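You operate a simulated robot arm through the tools that you are given. There is no shell and no other tool. Be economical: measure what you need, move in short steps, check, and stop when the job is done.

Carry out the task below with a simulated robot arm. There is one attempt and no reset: what you move stays moved.

JOB
Bag two limes, press LIME once for each, then press DONE.
Fine: the paper bag on the bench; the other limes stay in the grey tray.

It is judged by the outcome, as a careful person would: the job done as asked, and still so three seconds after it is handed in. It fails if anything else is knocked over, pushed out of place, dropped, spilled or broken.

ROBOT AND FRAMES
A 6-joint arm with a two-finger parallel gripper, fixed in place. Base frame: the origin is at the foot of the arm, x ahead of it, y to its left, z up; the work surface is at about z = 0. Lengths are in cm, angles in degrees, forces in N, time in s.
With the tool pointing down near the work surface it reaches from about 14 to 58 cm from the base axis. Its first joint turns from -66.0 to 66.0 degrees. Payload 2.1 kg.
The TCP is the grasp point between the finger pads, 3 cm short of the fingertips. In the tool frame z runs along the fingers and y along their closing line. The gripper opens to 9.4 cm. The fingers are 2.8 cm wide and 1 cm thick; the gripper's body (5 by 9.6 cm) begins 5.5 cm behind the TCP.
Orientation is that of the tool frame in the base frame, as a unit quaternion [x, y, z, w]. With the fingers straight down and closing along the base's y, the tool's x points along the base's -x, its y along +y and its z along -z.

CONTROLS
- The arm moves only by the tool move_arm. Its argument "commands" is one flat list of numbers, 7 for each row, row after row: the shift along the base's x, y, z in cm, then the turn, a rotation vector about the base's x, y, z in degrees, then the gripper command, from -1 (fully open) to 1 (shut), values between in proportion. In form: [x, y, z, wx, wy, wz, fingers, x, y, z, wx, wy, wz, fingers, ...]. A call has 1 to 10 rows; each row shifts and turns the commanded pose from where the row before left it. Rows are played at 5 a second. More than 5 cm and 8.6 degrees between two rows, or a gripper value outside its range, and nothing of the call is played. Where a pose cannot be reached the arm comes as near as it can. A force on the tool above 40 N (or 10 N above the force at the start of the call, whichever is more), or a blocked arm, ends the call early, and 0.2 s more pass. Each finger travels about 7.2 cm/s and halts on what it meets, pressing with about 24 N; the grip force reading is that of the motor and also rises with nothing between the fingers. The clock runs only during rows and for 0.2 s after the last one: add rows that do not move to give the fingers time. The reply holds the time, the measured pose of the TCP, the force on the tool along the base axes, the opening and the grip force, in the units named above and with some noise.
- Cameras (640 x 400 px; columns grow to the right, rows downward): "scene" is fixed at [5.11, -37.67, 49.3]; the picture's right is [0.80, -0.60, 0.00], its down [-0.33, -0.44, -0.83] and it looks along [0.50, 0.67, -0.55] (base axes); focal length 214 px, centre (320, 200). "wrist" rides on the gripper at [7.6, 1.4, -10.3] in the tool frame; the picture's right is [-0.18, 0.98, 0.00], its down [-0.75, -0.14, -0.64] and it looks along [-0.63, -0.12, 0.77] (tool axes); focal length 243 px, centre (320, 200). There is no depth. A picture from a camera that has moved, and an enlarged one, comes with that camera's place and axes in the base frame and with its lens. The place of the scene camera against the robot may be out by one fixed shift of up to 1.2 cm in any direction.
- get_image(camera): a new picture of that camera. The clock stands still meanwhile.
- zoom(camera, box): a new picture of the part [left, top, right, bottom] of that camera's present view, enlarged. The clock stands still meanwhile.
- close_job(): hands the job in; it is judged then, once.

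Work in short steps. Places have to be worked out from the pictures, the camera data and where the tool is seen: move nearer, look again, correct. Check each grasp and each placing, and mend what went wrong. You have 120 turns and 68 pictures in all, those below and enlarged ones among them. Open the gripper and draw the arm clear of the work before you hand the job in, unless the task says otherwise; then end with one line.

The tools are called as name(argument=value, ...) on one line, values as JSON. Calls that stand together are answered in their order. move_arm: Moves the arm, as the interface text tells. Its arguments: {"type":"object","properties":{"commands":{"type":"array","items":{"type":"number"}}},"required":["commands"]} The other tools are called the same way: get_image (camera) takes a picture; zoom (camera, box) takes an enlarged picture of a part of a camera's view; close_job () hands the job in.

At the start:

```text
time_s: 0.0
tcp_pos: [29.83, -10.89, 43.97]
tool_rot: [0.0, 1.0, 0.0, 0.0]
ft_force: [0.5, -0.5, 0.3]
opening: 9.4
grip_force: 0.1
```

scene: 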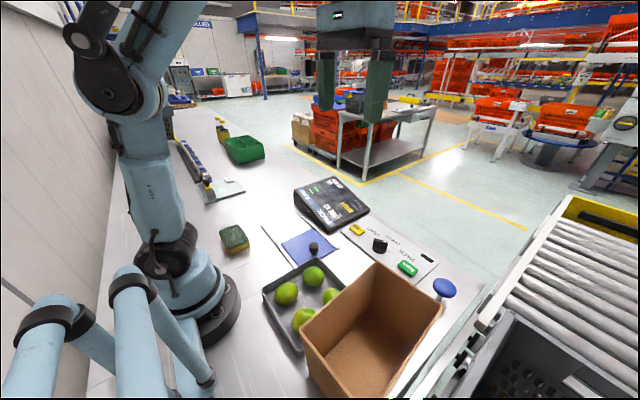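
wrist: 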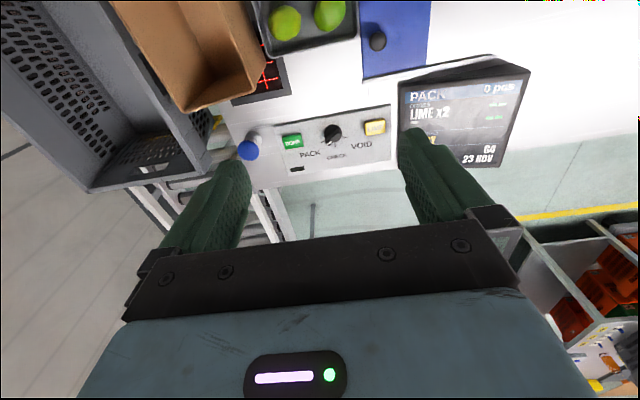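

The pictures show a tray with limes, a paper bag or box, a panel with buttons and a screen. I'll zoom in to read the labels.

zoom(camera="wrist", box=[220, 80, 400, 200])

zoom(camera="wrist", box=[370, 40, 550, 180])

zoom(camera="scene", box=[220, 170, 480, 390])

```text
3.33 times, centred on (310, 140) of wrist
camera zoom: at [22.11, -9.47, 54.27], right [0.18, 0.98, 0.0], down [0.75, -0.14, 0.64], along [0.63, -0.12, -0.77], focal length 809 px, centre (353, 400)
```

zoom: 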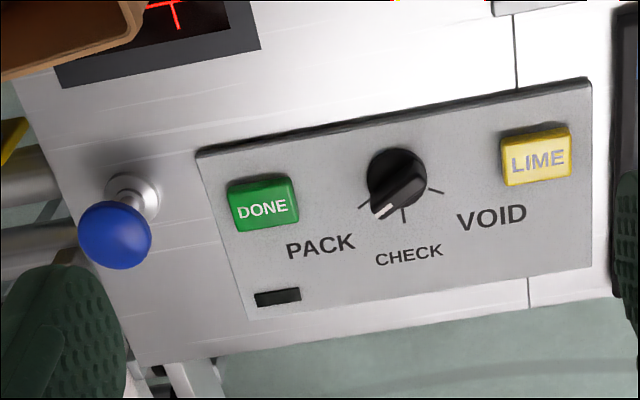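

```text
2.86 times, centred on (460, 110) of wrist
camera zoom: at [22.11, -9.47, 54.27], right [0.18, 0.98, 0.0], down [0.75, -0.14, 0.64], along [0.63, -0.12, -0.77], focal length 693 px, centre (-80, 457)
```

zoom: 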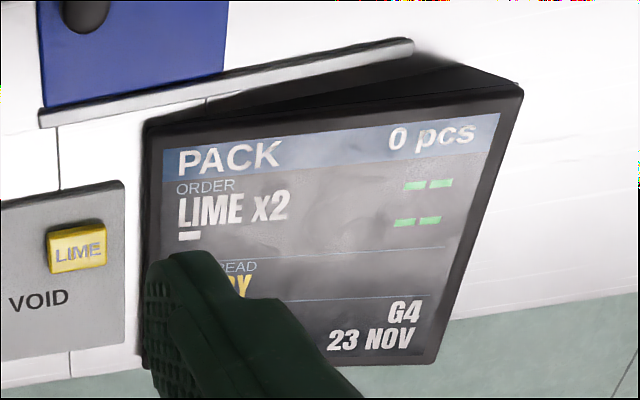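

```text
1.82 times, centred on (350, 280) of scene
camera zoom: at [5.11, -37.67, 49.3], right [0.8, -0.6, 0.0], down [-0.33, -0.44, -0.83], along [0.5, 0.67, -0.55], focal length 390 px, centre (266, 54)
```

zoom: 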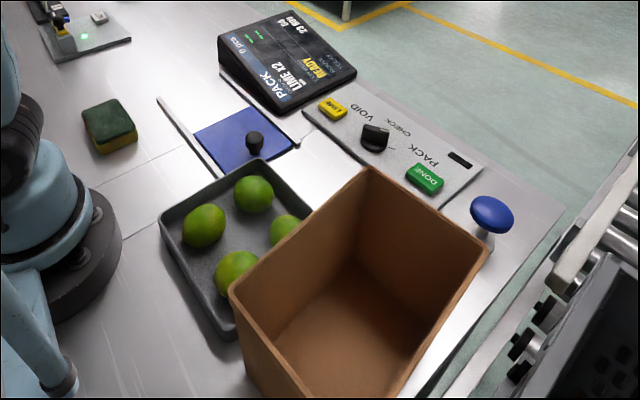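

LIME is yellow, DONE is green, and the knob is already on PACK. I'll move back high up to see the tray and bag from above.

move_arm(commands=[-4, -2, 0, 0, 0, 0, -1, -4, -2, 0, 0, 0, 0, -1, -4, -2, 0, 0, 0, 0, -1, 0, 0, 0, 0, 0, 0, -1])

get_image(camera="wrist")

get_image(camera="scene")

```text
time_s: 1.0
tcp_pos: [17.63, -16.6, 43.93]
tool_rot: [0.0, 1.0, 0.0, 0.0]
ft_force: [-0.1, 0.4, 0.2]
opening: 9.41
grip_force: 0.0
```

```text
62 pictures are left
camera wrist: at [10.03, -15.15, 54.2], right [0.18, 0.98, 0.0], down [0.75, -0.14, 0.64], along [0.63, -0.12, -0.77], focal length 243 px, centre (320, 200)
```

wrist: 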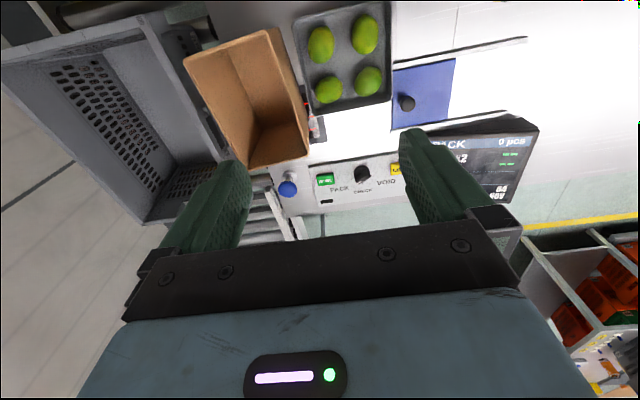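

```text
61 pictures are left
```

scene: 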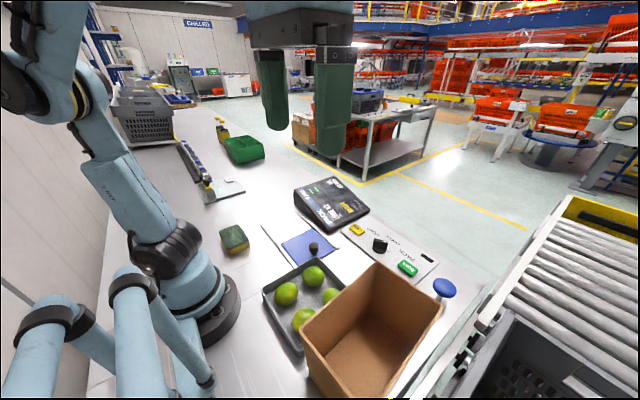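

zoom(camera="wrist", box=[160, 0, 420, 210])

```text
1.90 times, centred on (290, 105) of wrist
camera zoom: at [10.03, -15.15, 54.2], right [0.18, 0.98, 0.0], down [0.75, -0.14, 0.64], along [0.63, -0.12, -0.77], focal length 462 px, centre (377, 381)
```

zoom: 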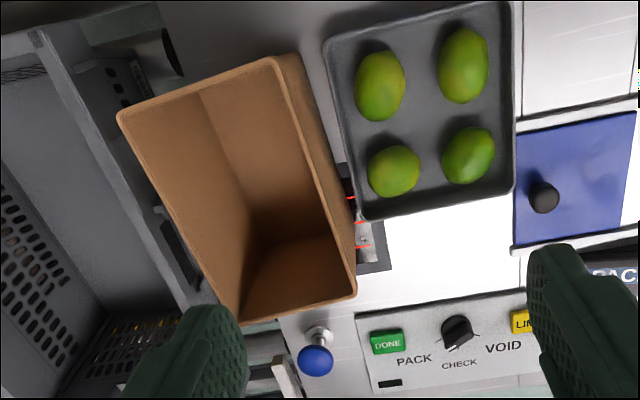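

Estimates: limes about 5 cm across at (24.1,-8.6), (16.4,-8.6), (24.3,-16.2) and (16.4,-16.3). The bag rim is at z≈15, spanning x 12.5–31.7 and y -22 to -34. I'll go to the lime at (24.1,-8.6) with a 45° yaw, which closes along the tray's diagonal and gives the most finger room, then look again.

move_arm(commands=[0.9, 1.15, -4.3, 0, 0, -7.5, -0.6, 0.9, 1.15, -4.3, 0, 0, -7.5, -0.6, 0.9, 1.15, -4.3, 0, 0, -7.5, -0.6, 0.9, 1.15, -4.3, 0, 0, -7.5, -0.6, 0.9, 1.15, -4.3, 0, 0, -7.5, -0.6, 0.9, 1.15, -4.3, 0, 0, -7.5, -0.6, 0, 0, 0, 0, 0, 0, -0.6])

get_image(camera="wrist")

zoom(camera="scene", box=[220, 190, 420, 390])

```text
time_s: 2.6
tcp_pos: [23.24, -9.72, 18.04]
tool_rot: [0.383, 0.924, 0.0, 0.0]
ft_force: [0.4, 0.4, 0.0]
opening: 7.52
grip_force: 0.1
```

```text
59 pictures are left
camera wrist: at [18.91, -3.26, 28.34], right [0.83, 0.56, 0.0], down [0.43, -0.63, 0.64], along [0.36, -0.53, -0.77], focal length 243 px, centre (320, 200)
```

wrist: 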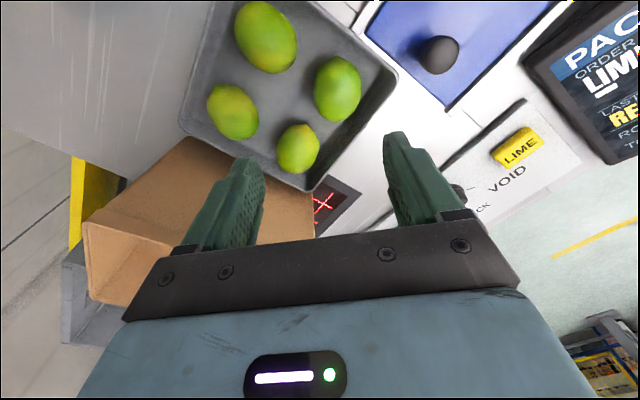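

```text
2.00 times, centred on (320, 290) of scene
camera zoom: at [5.11, -37.67, 49.3], right [0.8, -0.6, 0.0], down [-0.33, -0.44, -0.83], along [0.5, 0.67, -0.55], focal length 429 px, centre (320, 20)
```

zoom: 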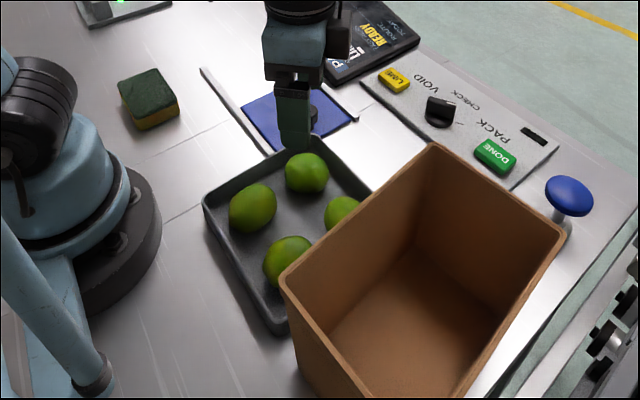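

Lime A now looks to be at about (24.1,-8.2), with its long axis across the closing line. I'll lower to z≈9, offset towards the tray centre so the outer finger stays inside the wall, and check.

move_arm(commands=[0.1, 0.4, -4.5, 0, 0, 0, -0.6, 0, 0.37, -4.5, 0, 0, 0, -0.6, 0, 0, 0, 0, 0, 0, -0.6])

zoom(camera="scene", box=[250, 210, 370, 330])

get_image(camera="wrist")

```text
time_s: 3.4
tcp_pos: [23.28, -8.94, 8.86]
tool_rot: [0.383, 0.924, 0.0, 0.0]
ft_force: [0.1, 0.0, -0.2]
opening: 7.51
grip_force: 0.0
```

```text
3.33 times, centred on (310, 270) of scene
camera zoom: at [5.11, -37.67, 49.3], right [0.8, -0.6, 0.0], down [-0.33, -0.44, -0.83], along [0.5, 0.67, -0.55], focal length 715 px, centre (353, -33)
```

zoom: 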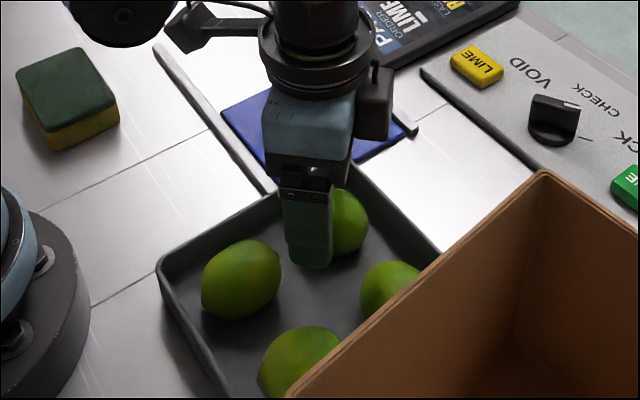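

```text
56 pictures are left
camera wrist: at [18.91, -2.52, 19.2], right [0.83, 0.56, 0.0], down [0.43, -0.63, 0.64], along [0.36, -0.53, -0.77], focal length 243 px, centre (320, 200)
```

wrist: 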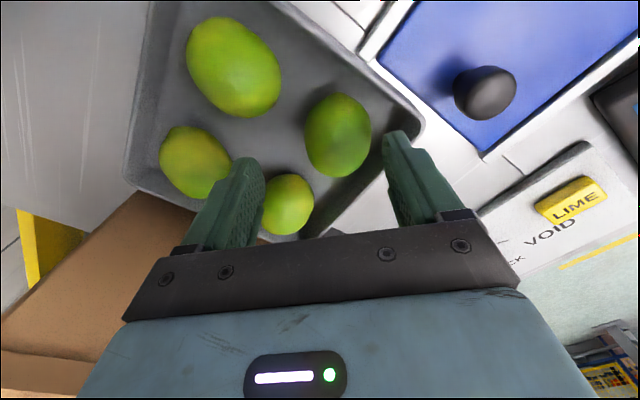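

Lime A is confirmed at (24.15,-8.05) and is about 4.7 cm across, so the outer finger clears it by a few mm. I'll open slightly more and descend to z≈4.6, watching the force.

move_arm(commands=[0, 0, -1.5, 0, 0, 0, -0.68, 0, 0, -1.5, 0, 0, 0, -0.68, 0, 0, -1.2, 0, 0, 0, -0.68, 0, 0, 0, 0, 0, 0, -0.68])

get_image(camera="wrist")

```text
time_s: 4.4
tcp_pos: [23.27, -9.34, 4.64]
tool_rot: [0.383, 0.924, 0.001, -0.001]
ft_force: [-0.7, 0.6, 0.4]
opening: 7.89
grip_force: 0.1
```

```text
55 pictures are left
camera wrist: at [18.89, -2.88, 15.06], right [0.83, 0.56, 0.0], down [0.43, -0.63, 0.64], along [0.36, -0.53, -0.77], focal length 243 px, centre (320, 200)
```

wrist: 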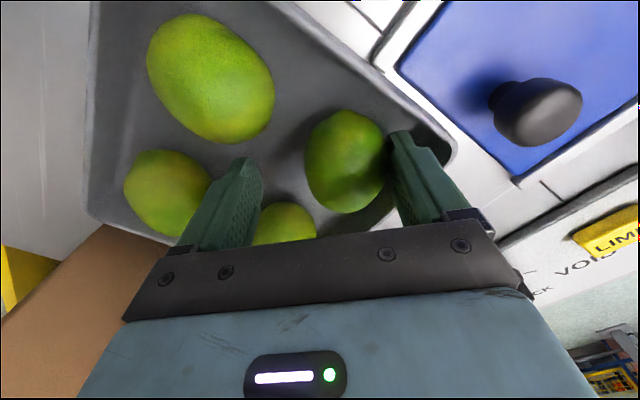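

The outer finger sits cleanly between lime and wall with no force reading. I'll correct a small y lag and close.

move_arm(commands=[-0.1, 0.3, 0, 0, 0, 0, -0.68, 0, 0, 0, 0, 0, 0, -0.3, 0, 0, 0, 0, 0, 0, 0.1, 0, 0, 0, 0, 0, 0, 0.3, 0, 0, 0, 0, 0, 0, 0.3, 0, 0, 0, 0, 0, 0, 0.3])

get_image(camera="wrist")

```text
time_s: 5.8
tcp_pos: [23.22, -9.04, 4.8]
tool_rot: [0.382, 0.924, 0.0, 0.0]
ft_force: [0.0, -0.3, 0.3]
opening: 4.67
grip_force: 24.1
```

```text
54 pictures are left
camera wrist: at [18.83, -2.59, 15.14], right [0.83, 0.56, 0.0], down [0.43, -0.63, 0.64], along [0.36, -0.53, -0.77], focal length 243 px, centre (320, 200)
```

wrist: 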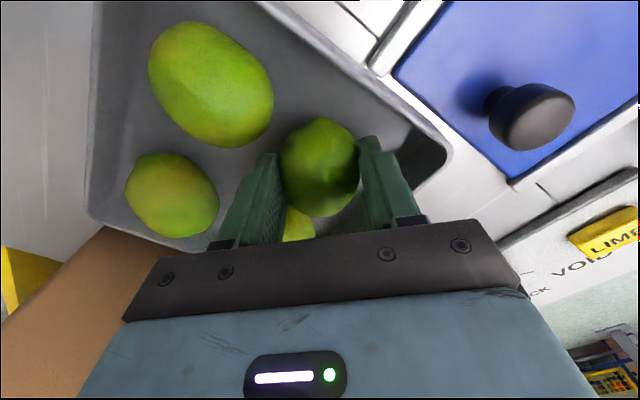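

Lime held at 4.67 cm with 24 N. I'll lift straight up and check.

move_arm(commands=[0, 0, 2, 0, 0, 0, 0.3, 0, 0, 4, 0, 0, 0, 0.3, 0, 0, 4.5, 0, 0, 0, 0.3, 0, 0, 4.5, 0, 0, 0, 0.3, 0, 0, 4.5, 0, 0, 0, 0.3, 0, 0, 0, 0, 0, 0, 0.3])

get_image(camera="wrist")

```text
time_s: 7.2
tcp_pos: [23.2, -9.13, 24.49]
tool_rot: [0.383, 0.924, 0.001, 0.0]
ft_force: [0.6, 0.9, -0.3]
opening: 4.65
grip_force: 23.6
```

```text
53 pictures are left
camera wrist: at [18.83, -2.7, 34.86], right [0.83, 0.56, 0.0], down [0.43, -0.63, 0.64], along [0.36, -0.53, -0.77], focal length 243 px, centre (320, 200)
```

wrist: 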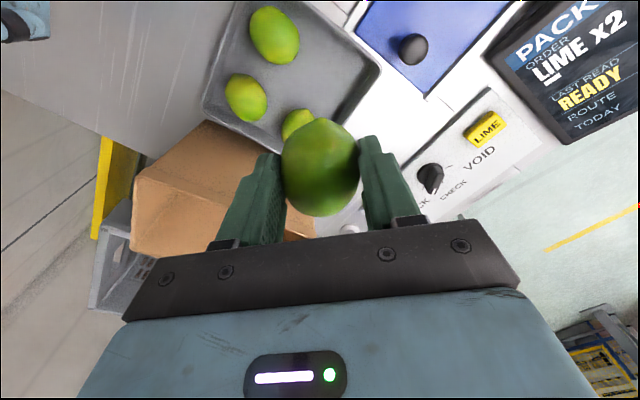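

The lime is secure. I'll carry it over the bag centre (22.2,-28.2), turning so the fingers close along the bag's long side (x).

move_arm(commands=[-0.17, -3.2, 0, 0, 0, -7.5, 0.3, -0.17, -3.2, 0, 0, 0, -7.5, 0.3, -0.17, -3.2, 0, 0, 0, -7.5, 0.3, -0.17, -3.2, 0, 0, 0, -7.5, 0.3, -0.17, -3.2, 0, 0, 0, -7.5, 0.3, -0.17, -3.1, 0, 0, 0, -7.5, 0.3, 0, 0, 0, 0, 0, 0, 0.3])

get_image(camera="wrist")

zoom(camera="scene", box=[220, 190, 500, 400])

```text
time_s: 8.8
tcp_pos: [22.32, -27.93, 24.48]
tool_rot: [0.708, 0.707, 0.0, -0.001]
ft_force: [-0.7, 0.6, -0.7]
opening: 4.64
grip_force: 24.2
```

```text
52 pictures are left
camera wrist: at [23.76, -20.24, 34.8], right [0.98, -0.19, 0.0], down [-0.14, -0.75, 0.64], along [-0.12, -0.63, -0.77], focal length 243 px, centre (320, 200)
```

wrist: 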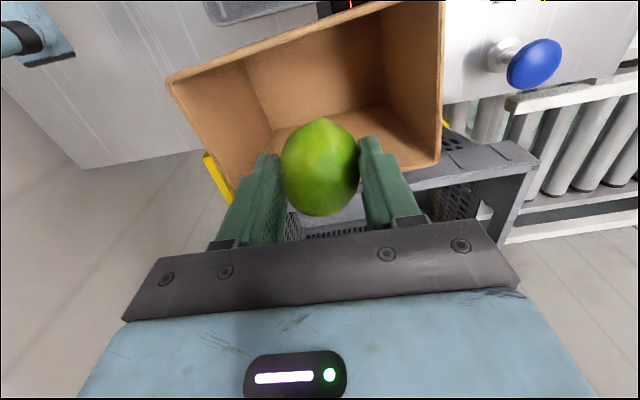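

```text
1.90 times, centred on (360, 295) of scene
camera zoom: at [5.11, -37.68, 49.3], right [0.8, -0.6, 0.0], down [-0.33, -0.44, -0.83], along [0.5, 0.67, -0.55], focal length 408 px, centre (244, 19)
```

zoom: 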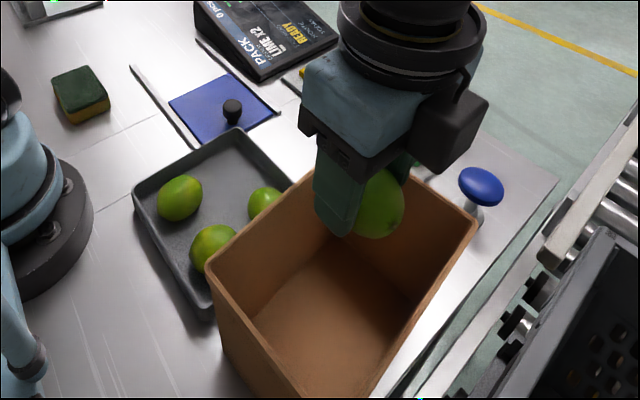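

The lime is over the bag. A box on the gripper's -y side needs clearance, so I'll shift 1.6 cm in +y, then lower to z≈10.5 and check.

move_arm(commands=[0, 1.6, 0, 0, 0, 0, 0.3, 0, 0, -4.5, 0, 0, 0, 0.3, 0, 0, -4.5, 0, 0, 0, 0.3, 0, 0, -4.5, 0, 0, 0, 0.3, 0, 0, 0, 0, 0, 0, 0.3])

get_image(camera="wrist")

zoom(camera="scene", box=[270, 220, 480, 400])

```text
time_s: 10.0
tcp_pos: [22.01, -26.33, 11.13]
tool_rot: [0.707, 0.707, 0.0, 0.001]
ft_force: [0.7, 0.0, -0.5]
opening: 4.66
grip_force: 24.5
```

```text
50 pictures are left
camera wrist: at [23.56, -18.56, 21.39], right [0.98, -0.18, 0.0], down [-0.14, -0.75, 0.64], along [-0.12, -0.63, -0.77], focal length 243 px, centre (320, 200)
```

wrist: 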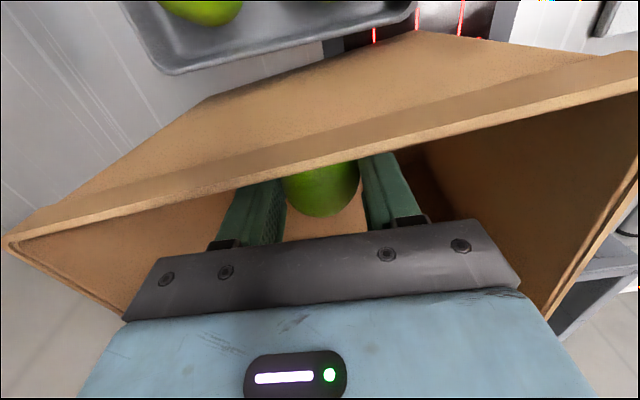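

```text
2.22 times, centred on (375, 310) of scene
camera zoom: at [5.11, -37.67, 49.3], right [0.8, -0.6, 0.0], down [-0.33, -0.44, -0.83], along [0.5, 0.67, -0.55], focal length 477 px, centre (198, -44)
```

zoom: 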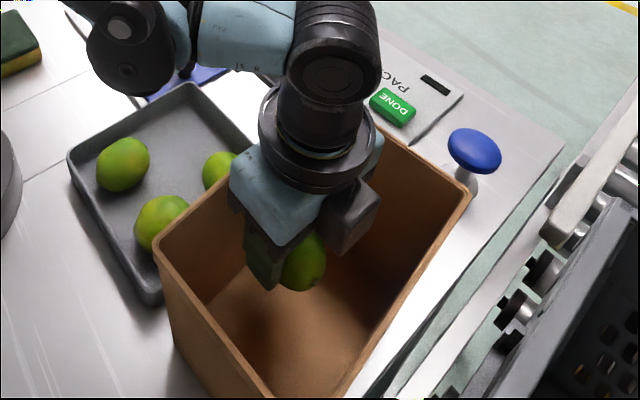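

Clearance is good on all sides. I'll lower to z≈7.1, open and rise.

move_arm(commands=[0, 0, -2, 0, 0, 0, 0.3, 0, 0, -2, 0, 0, 0, 0.3, 0, 0, 0, 0, 0, 0, 0.3, 0, 0, 0, 0, 0, 0, -0.5, 0, 0, 0, 0, 0, 0, -0.5, 0, 0, 2, 0, 0, 0, -0.5, 0, 0, 4, 0, 0, 0, -0.5, 0, 0, 4.5, 0, 0, 0, -0.5, 0, 0, 4.5, 0, 0, 0, -0.5, 0, 0, 3, 0, 0, 0, -0.5])

get_image(camera="wrist")

get_image(camera="scene")

```text
time_s: 12.2
tcp_pos: [22.13, -26.31, 24.95]
tool_rot: [0.707, 0.707, 0.001, 0.0]
ft_force: [0.2, -0.3, 0.3]
opening: 7.06
grip_force: 0.1
```

```text
48 pictures are left
camera wrist: at [23.58, -18.71, 35.28], right [0.98, -0.18, 0.0], down [-0.14, -0.75, 0.64], along [-0.12, -0.63, -0.77], focal length 243 px, centre (320, 200)
```

wrist: 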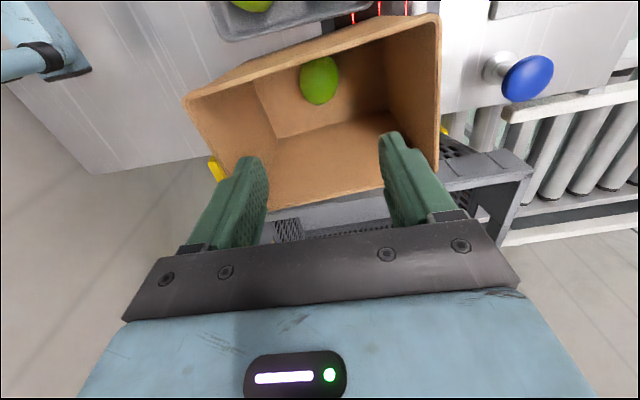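

```text
47 pictures are left
```

scene: 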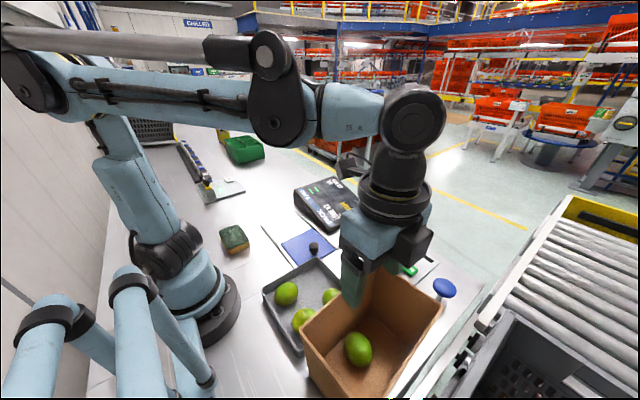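

Lime 1 is in the bag. Next is lime B at about (16.4,-8.2): I'll hover over it with yaw +45°, closing towards its own tray corner, going high first.

move_arm(commands=[-0.3, 1.2, 0, 0, 0, 8.4, -0.5, -0.3, 1.2, 0, 0, 0, 8.4, -0.5, -0.3, 1.2, 0, 0, 0, 8.4, -0.5, -0.3, 1.2, 0, 0, 0, 8.4, -0.5, -0.3, 1.2, 0, 0, 0, 8.4, -0.5, -0.3, 1.2, 0, 0, 0, 8.4, -0.5, -0.3, 1.2, 0, 0, 0, 8.4, -0.5, -0.3, 1.2, 0, 0, 0, 8.4, -0.5, -0.3, 1.2, 0, 0, 0, 8.4, -0.5])

move_arm(commands=[-0.3, 0.9, 0, 0, 0, 8.4, -0.5, -0.3, 0.9, 0, 0, 0, 8.4, -0.5, -0.3, 0.9, 0, 0, 0, 8.4, -0.5, -0.3, 0.9, 0, 0, 0, 8.4, -0.5, -0.3, 0.9, 0, 0, 0, 8.4, -0.5, -0.3, 0.9, -2, 0, 0, 8.4, -0.5, -0.3, 0.9, -5, 0, 0, 9, -0.5, 0, 0, 0, 0, 0, 0, -0.5])

get_image(camera="wrist")

```text
time_s: 14.2
tcp_pos: [19.4, -15.46, 24.91]
tool_rot: [0.125, 0.992, 0.0, 0.0]
ft_force: [0.0, -0.3, 0.2]
opening: 7.03
grip_force: 0.1
```

```text
refused: row 7 steps farther than a row can; nothing moved
```

```text
46 pictures are left
camera wrist: at [12.34, -12.22, 35.28], right [0.42, 0.91, 0.0], down [0.7, -0.32, 0.64], along [0.58, -0.27, -0.77], focal length 243 px, centre (320, 200)
```

wrist: 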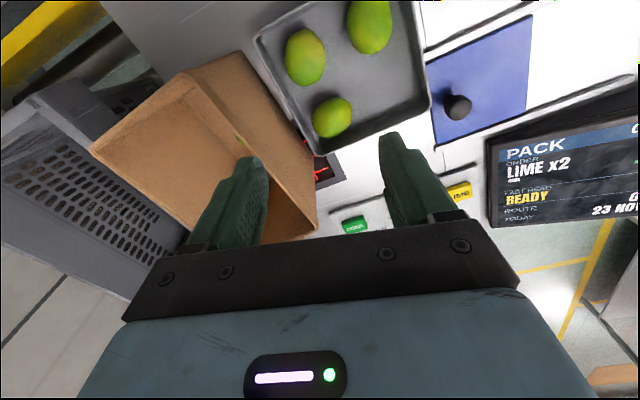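

One row turned too far and the call was refused, so I'm resending within limits.

move_arm(commands=[-0.31, 0.9, 0, 0, 0, 8.5, -0.5, -0.31, 0.9, 0, 0, 0, 8.5, -0.5, -0.31, 0.9, 0, 0, 0, 8.5, -0.5, -0.31, 0.9, 0, 0, 0, 8.5, -0.5, -0.31, 0.9, -1, 0, 0, 8.5, -0.5, -0.31, 0.9, -2, 0, 0, 8.5, -0.5, -0.31, 0.9, -4, 0, 0, 8.4, -0.5, 0, 0, 0, 0, 0, 0, -0.5])

get_image(camera="wrist")

get_image(camera="scene")

```text
time_s: 16.0
tcp_pos: [17.22, -9.54, 17.92]
tool_rot: [-0.383, 0.924, 0.0, 0.0]
ft_force: [0.2, 0.0, 0.6]
opening: 7.04
grip_force: 0.1
```

```text
45 pictures are left
camera wrist: at [10.83, -13.91, 28.33], right [-0.57, 0.82, 0.0], down [0.63, 0.43, 0.64], along [0.53, 0.36, -0.77], focal length 243 px, centre (320, 200)
```

wrist: 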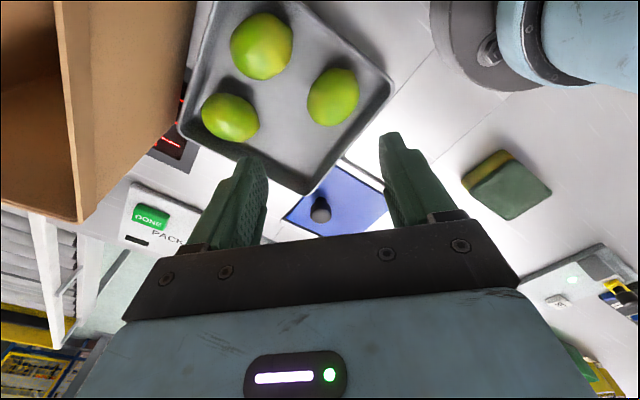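

```text
44 pictures are left
```

scene: 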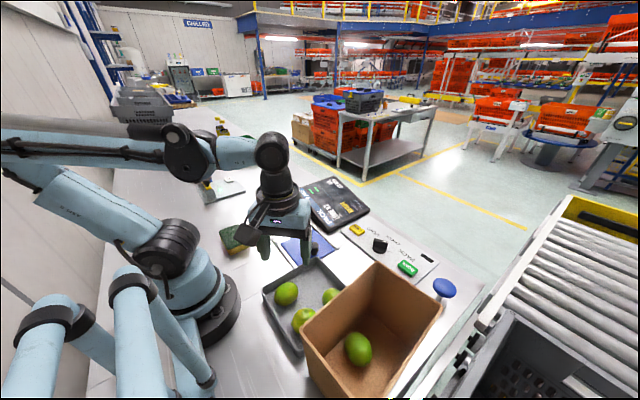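

Lime B is at about (16.45,-8.35) and the wall is tighter on this side. I'll straddle it above the rim (tips z≈3.4) with an inward offset and close gently to centre it away from the wall, before the real grasp.

move_arm(commands=[0.2, 0.2, -4, 0, 0, 0, -0.79, 0, 0, -4, 0, 0, 0, -0.79, 0, 0, -2, 0, 0, 0, -0.79, 0, 0, -1.5, 0, 0, 0, -0.79, 0, 0, 0, 0, 0, 0, -0.79])

get_image(camera="wrist")

zoom(camera="scene", box=[210, 200, 370, 360])

```text
time_s: 17.2
tcp_pos: [17.29, -9.16, 6.56]
tool_rot: [-0.383, 0.924, 0.0, 0.0]
ft_force: [-0.1, 0.3, -0.2]
opening: 8.41
grip_force: 0.1
```

```text
43 pictures are left
camera wrist: at [10.94, -13.52, 16.91], right [-0.56, 0.83, 0.0], down [0.63, 0.43, 0.64], along [0.53, 0.36, -0.77], focal length 243 px, centre (320, 200)
```

wrist: 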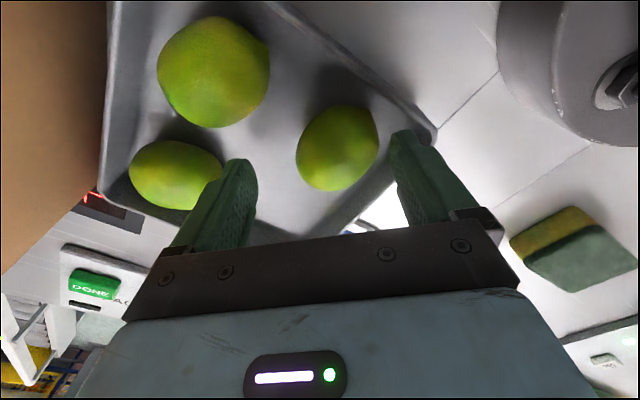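

```text
2.50 times, centred on (290, 280) of scene
camera zoom: at [5.11, -37.67, 49.3], right [0.8, -0.6, 0.0], down [-0.33, -0.44, -0.83], along [0.5, 0.67, -0.55], focal length 536 px, centre (395, 0)
```

zoom: 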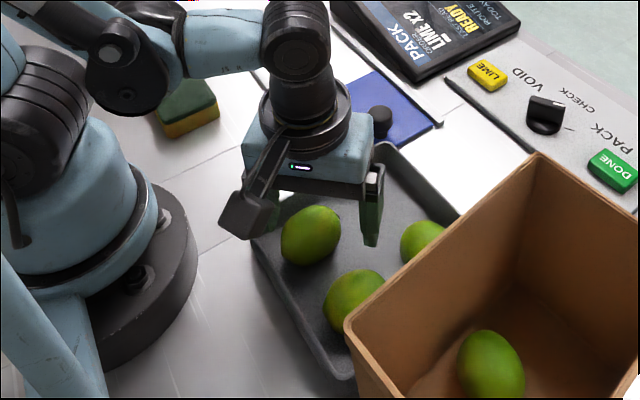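

The straddle is clear and the lime sits between the fingers. I'll close to 5.3 cm to centre it, reopen to 6.6 and descend to z≈4.7.

move_arm(commands=[0, 0, 0, 0, 0, 0, -0.4, 0, 0, 0, 0, 0, 0, -0.13, 0, 0, 0, 0, 0, 0, -0.13, 0, 0, 0, 0, 0, 0, -0.4, 0, 0, 0, 0, 0, 0, -0.4])

get_image(camera="wrist")

```text
time_s: 18.4
tcp_pos: [17.28, -9.22, 6.57]
tool_rot: [-0.383, 0.924, -0.001, 0.0]
ft_force: [-0.1, -0.4, -0.3]
opening: 6.56
grip_force: 0.1
```

```text
41 pictures are left
camera wrist: at [10.95, -13.52, 16.93], right [-0.56, 0.83, 0.0], down [0.63, 0.43, 0.64], along [0.53, 0.36, -0.77], focal length 243 px, centre (320, 200)
```

wrist: 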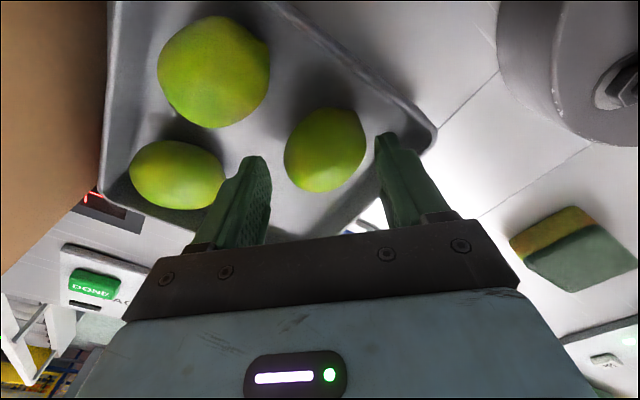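

The lime is now at about (16.95,-9.1), centred between the fingers and clear of the wall. Descending and gripping.

move_arm(commands=[-0.1, 0, -1, 0, 0, 0, -0.4, 0, 0, -0.9, 0, 0, 0, -0.4, 0, 0, 0, 0, 0, 0, -0.4, 0, 0, 0, 0, 0, 0, 0.2, 0, 0, 0, 0, 0, 0, 0.3, 0, 0, 0, 0, 0, 0, 0.3])

get_image(camera="wrist")

```text
time_s: 19.8
tcp_pos: [17.32, -9.18, 4.54]
tool_rot: [-0.383, 0.924, 0.0, 0.0]
ft_force: [-0.6, -0.6, -0.2]
opening: 5.35
grip_force: 24.3
```

```text
40 pictures are left
camera wrist: at [10.87, -13.48, 14.96], right [-0.56, 0.83, 0.0], down [0.63, 0.43, 0.64], along [0.53, 0.36, -0.77], focal length 243 px, centre (320, 200)
```

wrist: 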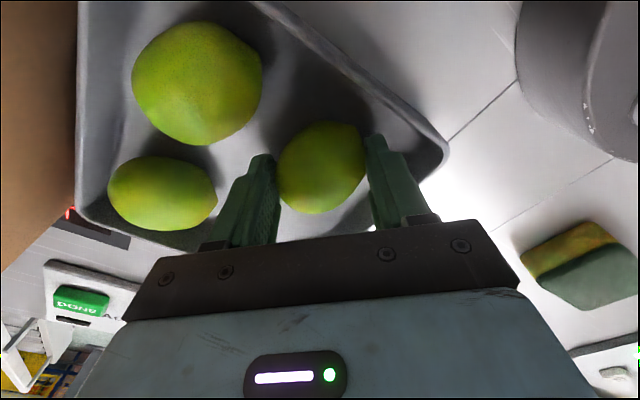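

Gripped at 5.35 cm with 24 N. Lifting straight up.

move_arm(commands=[0, 0, 2, 0, 0, 0, 0.3, 0, 0, 4, 0, 0, 0, 0.3, 0, 0, 4.5, 0, 0, 0, 0.3, 0, 0, 4.5, 0, 0, 0, 0.3, 0, 0, 4.5, 0, 0, 0, 0.3, 0, 0, 0, 0, 0, 0, 0.3])

get_image(camera="wrist")

```text
time_s: 21.2
tcp_pos: [17.34, -9.19, 24.39]
tool_rot: [-0.383, 0.924, 0.0, 0.0]
ft_force: [-0.3, 0.4, -0.3]
opening: 5.33
grip_force: 23.8
```

```text
39 pictures are left
camera wrist: at [10.97, -13.52, 34.77], right [-0.56, 0.83, 0.0], down [0.63, 0.43, 0.64], along [0.53, 0.36, -0.77], focal length 243 px, centre (320, 200)
```

wrist: 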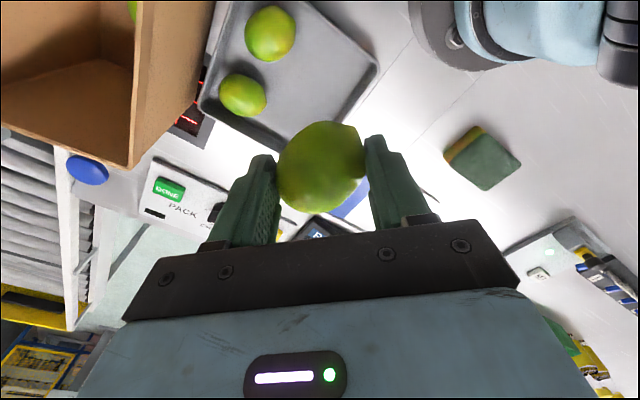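

Lime 2 is held. I'll carry it over the left half of the bag (17.8,-27.3), away from lime 1 at about (22,-26.4), turning back to yaw -90°.

move_arm(commands=[0.03, -1.13, 0, 0, 0, -8.44, 0.3, 0.03, -1.13, 0, 0, 0, -8.44, 0.3, 0.03, -1.13, 0, 0, 0, -8.44, 0.3, 0.03, -1.13, 0, 0, 0, -8.44, 0.3, 0.03, -1.13, 0, 0, 0, -8.44, 0.3, 0.03, -1.13, 0, 0, 0, -8.44, 0.3, 0.03, -1.13, 0, 0, 0, -8.44, 0.3, 0.03, -1.13, 0, 0, 0, -8.44, 0.3])

move_arm(commands=[0.03, -1.13, 0, 0, 0, -8.44, 0.3, 0.03, -1.13, 0, 0, 0, -8.44, 0.3, 0.03, -1.13, 0, 0, 0, -8.44, 0.3, 0.03, -1.13, 0, 0, 0, -8.44, 0.3, 0.03, -1.13, 0, 0, 0, -8.44, 0.3, 0.03, -1.13, 0, 0, 0, -8.44, 0.3, 0.03, -1.13, 0, 0, 0, -8.44, 0.3, 0.03, -1.13, 0, 0, 0, -8.44, 0.3, 0, 0, 0, 0, 0, 0, 0.3])

get_image(camera="wrist")

zoom(camera="scene", box=[270, 220, 480, 400])

```text
time_s: 23.0
tcp_pos: [17.73, -18.29, 23.98]
tool_rot: [0.197, 0.98, -0.001, 0.0]
ft_force: [0.6, -0.1, -1.1]
opening: 5.34
grip_force: 24.2
```

```text
time_s: 25.0
tcp_pos: [17.88, -27.25, 24.07]
tool_rot: [0.709, 0.705, 0.0, -0.001]
ft_force: [1.0, -0.5, -1.9]
opening: 5.34
grip_force: 24.3
```

```text
38 pictures are left
camera wrist: at [19.4, -19.64, 34.38], right [0.98, -0.19, 0.0], down [-0.14, -0.75, 0.64], along [-0.12, -0.63, -0.77], focal length 243 px, centre (320, 200)
```

wrist: 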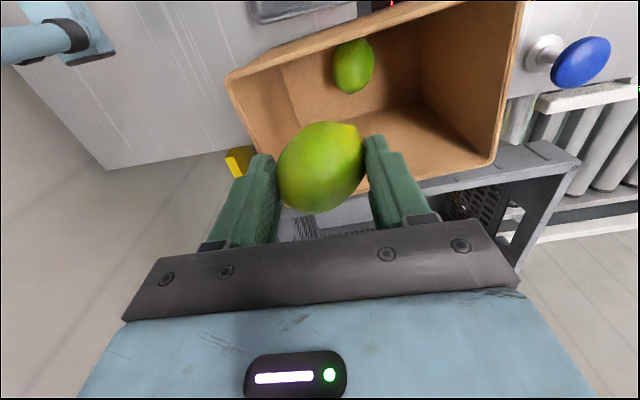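

```text
2.22 times, centred on (375, 310) of scene
camera zoom: at [5.11, -37.68, 49.3], right [0.8, -0.6, 0.0], down [-0.33, -0.44, -0.83], along [0.5, 0.67, -0.55], focal length 477 px, centre (198, -44)
```

zoom: 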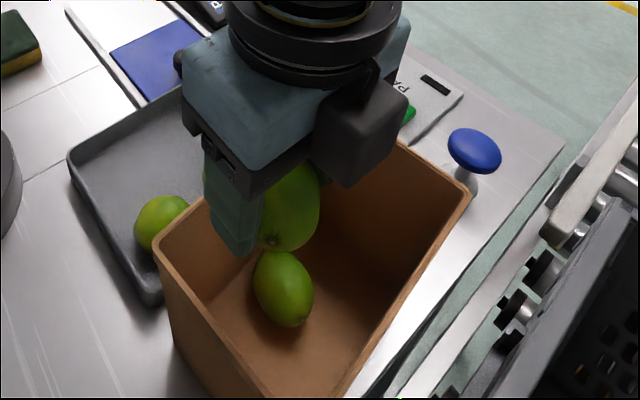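

Lime 1 is visible at about (22,-26.7). I'll nudge to x≈17.4, lower to z≈9, release with a small opening and rise.

move_arm(commands=[-0.45, 0.3, 0, 0, 0, 0, 0.3, 0, 0, -4.5, 0, 0, 0, 0.3, 0, 0, -4.5, 0, 0, 0, 0.3, 0, 0, -4, 0, 0, 0, 0.3, 0, 0, 0, 0, 0, 0, 0.3])

zoom(camera="scene", box=[270, 220, 480, 400])

get_image(camera="wrist")

```text
time_s: 26.2
tcp_pos: [17.32, -26.89, 10.96]
tool_rot: [0.707, 0.707, 0.001, 0.0]
ft_force: [-0.2, -0.2, -0.8]
opening: 5.35
grip_force: 24.2
```

```text
2.22 times, centred on (375, 310) of scene
camera zoom: at [5.11, -37.67, 49.3], right [0.8, -0.6, 0.0], down [-0.33, -0.44, -0.83], along [0.5, 0.67, -0.55], focal length 477 px, centre (198, -44)
```

zoom: 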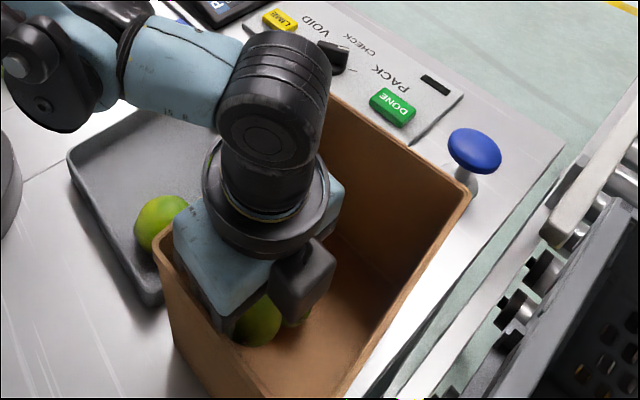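

```text
35 pictures are left
camera wrist: at [18.71, -19.25, 21.26], right [0.98, -0.19, 0.0], down [-0.14, -0.75, 0.64], along [-0.12, -0.63, -0.77], focal length 243 px, centre (320, 200)
```

wrist: 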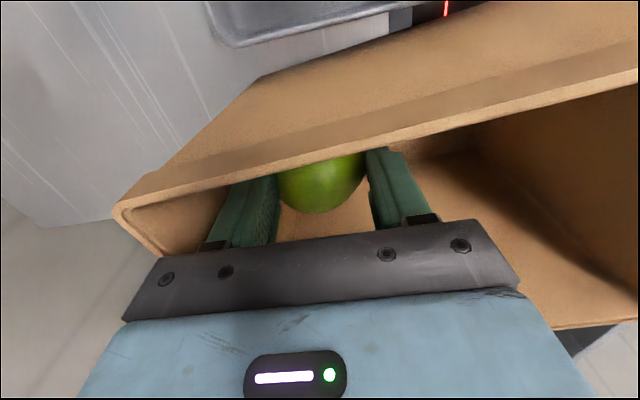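

The gripper's -x edge is close to the rim, so I'll shift +0.6 cm, lower to z≈8.9, open to 6.5 cm and rise.

move_arm(commands=[0.6, 0, 0, 0, 0, 0, 0.3, 0, 0, -2, 0, 0, 0, 0.3, 0, 0, 0, 0, 0, 0, 0.3, 0, 0, 0, 0, 0, 0, -0.38, 0, 0, 0, 0, 0, 0, -0.38, 0, 0, 2, 0, 0, 0, -0.38, 0, 0, 4, 0, 0, 0, -0.38, 0, 0, 4.5, 0, 0, 0, -0.38, 0, 0, 4.5, 0, 0, 0, -0.38, 0, 0, 3, 0, 0, 0, -0.38])

get_image(camera="wrist")

zoom(camera="scene", box=[250, 200, 490, 400])

```text
time_s: 28.4
tcp_pos: [18.02, -26.78, 27.35]
tool_rot: [0.708, 0.706, 0.001, 0.001]
ft_force: [1.0, -0.9, -1.1]
opening: 6.51
grip_force: 0.0
```

```text
34 pictures are left
camera wrist: at [19.46, -19.16, 37.79], right [0.98, -0.19, 0.0], down [-0.14, -0.75, 0.64], along [-0.12, -0.63, -0.77], focal length 243 px, centre (320, 200)
```

wrist: 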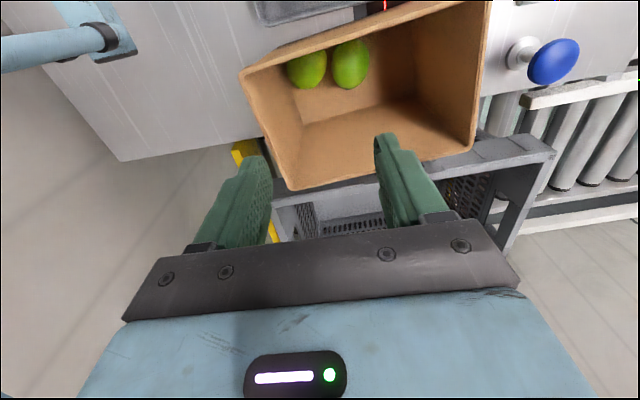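

```text
2.00 times, centred on (370, 300) of scene
camera zoom: at [5.11, -37.67, 49.3], right [0.8, -0.6, 0.0], down [-0.33, -0.44, -0.83], along [0.5, 0.67, -0.55], focal length 429 px, centre (220, 0)
```

zoom: 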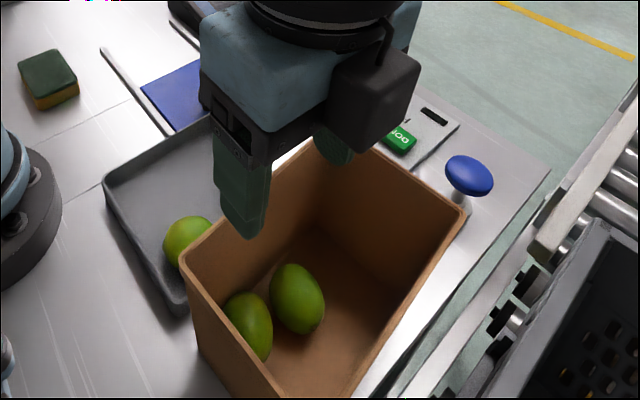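

Both limes are in the bag and the bag hasn't moved. LIME is at about (46.6,-1.6). I'll move high above it, turning to yaw 0 with the gripper shut.

move_arm(commands=[2.4, 2.25, 0, 0, 0, 8.2, 1, 2.4, 2.25, 0, 0, 0, 8.2, 1, 2.4, 2.25, 0, 0, 0, 8.2, 1, 2.4, 2.25, 0, 0, 0, 8.2, 1, 2.4, 2.25, 0, 0, 0, 8.2, 1, 2.4, 2.25, 0, 0, 0, 8.2, 1])

move_arm(commands=[2.4, 2.25, 0, 0, 0, 8.2, 1, 2.4, 2.25, 0, 0, 0, 8.2, 1, 2.4, 2.25, 0, 0, 0, 8.2, 1, 2.4, 2.25, -3, 0, 0, 8.2, 1, 2.4, 2.25, -3, 0, 0, 8.2, 1, 0, 0, 0, 0, 0, 0, 1])

get_image(camera="wrist")

get_image(camera="scene")

```text
time_s: 29.8
tcp_pos: [32.4, -13.4, 27.12]
tool_rot: [0.348, 0.938, 0.0, 0.0]
ft_force: [-0.4, 0.4, 0.3]
opening: 0.02
grip_force: 24.1
```

```text
time_s: 31.2
tcp_pos: [44.34, -2.32, 20.8]
tool_rot: [-0.003, 1.0, 0.001, 0.0]
ft_force: [0.2, -0.4, 0.3]
opening: 0.0
grip_force: 24.3
```

```text
32 pictures are left
camera wrist: at [36.72, -0.82, 31.16], right [0.18, 0.98, 0.0], down [0.75, -0.14, 0.64], along [0.63, -0.12, -0.77], focal length 243 px, centre (320, 200)
```

wrist: 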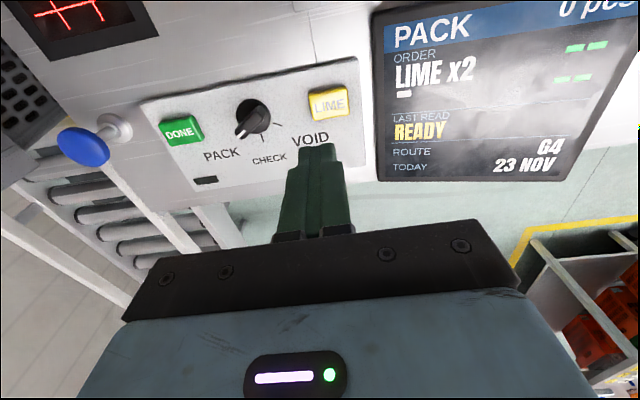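

```text
31 pictures are left
```

scene: 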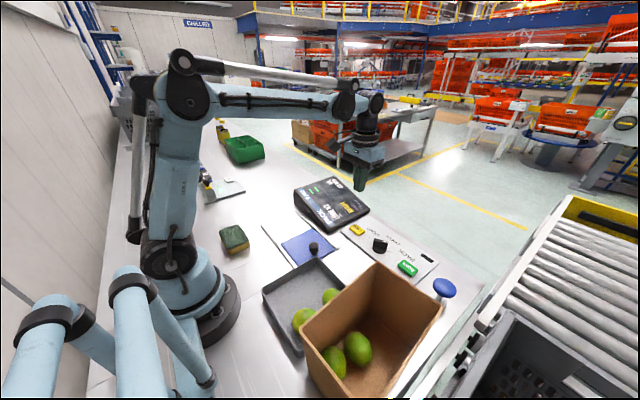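

LIME is now measured at (46.4,-1.7) and DONE at (46.3,-20.3). I'll lower to z=8 (tips at about 5) above LIME and look.

move_arm(commands=[1.0, 0.2, -4, 0, 0, 0, 1, 1.0, 0.2, -4.4, 0, 0, 0, 1, 0, 0, -4.4, 0, 0, 0, 1, 0, 0, 0, 0, 0, 0, 1])

get_image(camera="wrist")

zoom(camera="scene", box=[290, 170, 450, 290])

```text
time_s: 32.2
tcp_pos: [46.29, -1.95, 7.94]
tool_rot: [0.0, 1.0, 0.001, 0.0]
ft_force: [0.6, -0.3, -0.1]
opening: 0.0
grip_force: 23.6
```

```text
30 pictures are left
camera wrist: at [38.69, -0.53, 18.29], right [0.18, 0.98, 0.0], down [0.75, -0.14, 0.64], along [0.63, -0.12, -0.77], focal length 243 px, centre (320, 200)
```

wrist: 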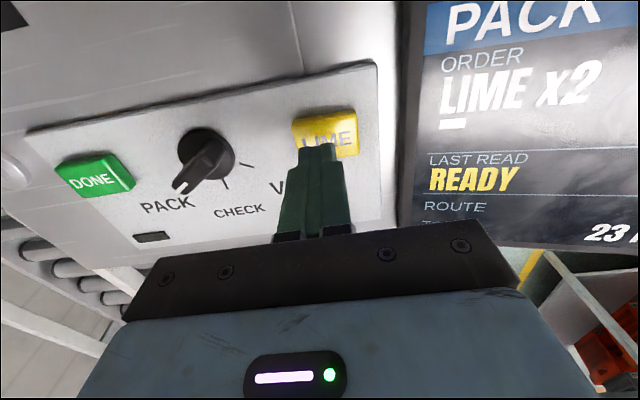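

```text
3.33 times, centred on (370, 230) of scene
camera zoom: at [5.11, -37.67, 49.3], right [0.8, -0.6, 0.0], down [-0.33, -0.44, -0.83], along [0.5, 0.67, -0.55], focal length 715 px, centre (153, 100)
```

zoom: 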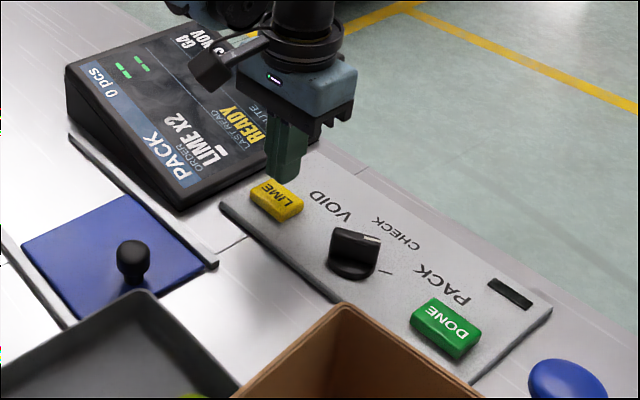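

The button centre is nearer (45.6,-1.6). I'll shift, then descend in small steps to feel for it.

move_arm(commands=[-0.6, 0.3, -0.8, 0, 0, 0, 1, 0, 0, -0.6, 0, 0, 0, 1, 0, 0, -0.4, 0, 0, 0, 1, 0, 0, 0, 0, 0, 0, 1])

zoom(camera="scene", box=[290, 170, 410, 260])

```text
time_s: 33.2
tcp_pos: [45.75, -1.51, 6.38]
tool_rot: [0.0, 1.0, 0.0, 0.0]
ft_force: [0.9, 0.1, -0.3]
opening: 0.0
grip_force: 24.0
```

```text
4.44 times, centred on (350, 215) of scene
camera zoom: at [5.11, -37.67, 49.3], right [0.8, -0.6, 0.0], down [-0.33, -0.44, -0.83], along [0.5, 0.67, -0.55], focal length 953 px, centre (187, 133)
```

zoom: 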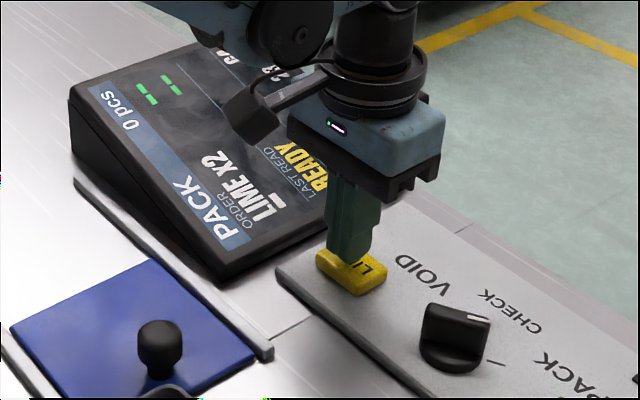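

The tip is just above the button. Pressing down in 0.25 cm steps.

move_arm(commands=[0, 0, -0.25, 0, 0, 0, 1, 0, 0, -0.25, 0, 0, 0, 1, 0, 0, -0.25, 0, 0, 0, 1, 0, 0, 0, 0, 0, 0, 1])

zoom(camera="scene", box=[290, 170, 410, 260])

```text
time_s: 34.2
tcp_pos: [45.9, -1.55, 5.76]
tool_rot: [-0.001, 1.0, 0.0, -0.001]
ft_force: [0.1, 0.5, -0.2]
opening: 0.02
grip_force: 24.3
```

```text
4.44 times, centred on (350, 215) of scene
camera zoom: at [5.11, -37.67, 49.3], right [0.8, -0.6, 0.0], down [-0.33, -0.44, -0.83], along [0.5, 0.67, -0.55], focal length 953 px, centre (187, 133)
```

zoom: 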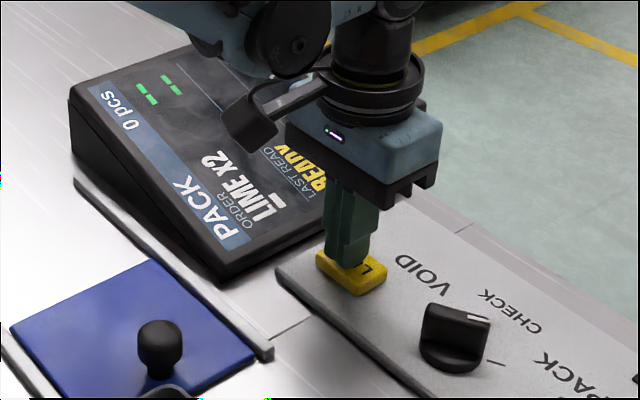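

Still no force; continuing down.

move_arm(commands=[0, 0, -0.2, 0, 0, 0, 1, 0, 0, -0.2, 0, 0, 0, 1, 0, 0, -0.2, 0, 0, 0, 1, 0, 0, 0, 0, 0, 0, 1])

zoom(camera="scene", box=[290, 170, 410, 260])

```text
time_s: 35.2
tcp_pos: [45.85, -1.45, 5.11]
tool_rot: [-0.001, 1.0, 0.0, 0.0]
ft_force: [-0.7, -0.1, 1.1]
opening: 0.0
grip_force: 23.7
```

```text
4.44 times, centred on (350, 215) of scene
camera zoom: at [5.11, -37.67, 49.3], right [0.8, -0.6, 0.0], down [-0.33, -0.44, -0.83], along [0.5, 0.67, -0.55], focal length 953 px, centre (187, 133)
```

zoom: 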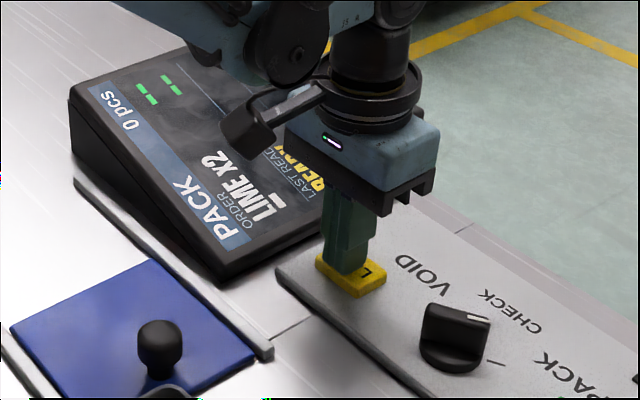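

A slight force, so contact is probably starting. Pressing further.

move_arm(commands=[0, 0, -0.15, 0, 0, 0, 1, 0, 0, -0.15, 0, 0, 0, 1, 0, 0, 0, 0, 0, 0, 1])

zoom(camera="scene", box=[290, 170, 410, 260])

```text
time_s: 36.0
tcp_pos: [45.84, -1.35, 4.86]
tool_rot: [0.0, 1.0, 0.001, 0.0]
ft_force: [-0.5, 1.7, 4.2]
opening: 0.0
grip_force: 23.7
```

```text
4.44 times, centred on (350, 215) of scene
camera zoom: at [5.11, -37.67, 49.3], right [0.8, -0.6, 0.0], down [-0.33, -0.44, -0.83], along [0.5, 0.67, -0.55], focal length 953 px, centre (187, 133)
```

zoom: 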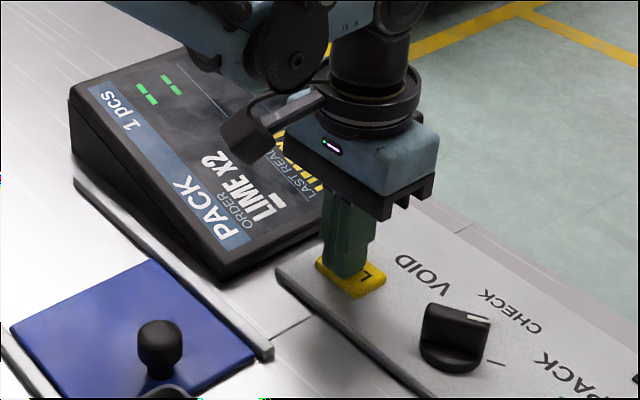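

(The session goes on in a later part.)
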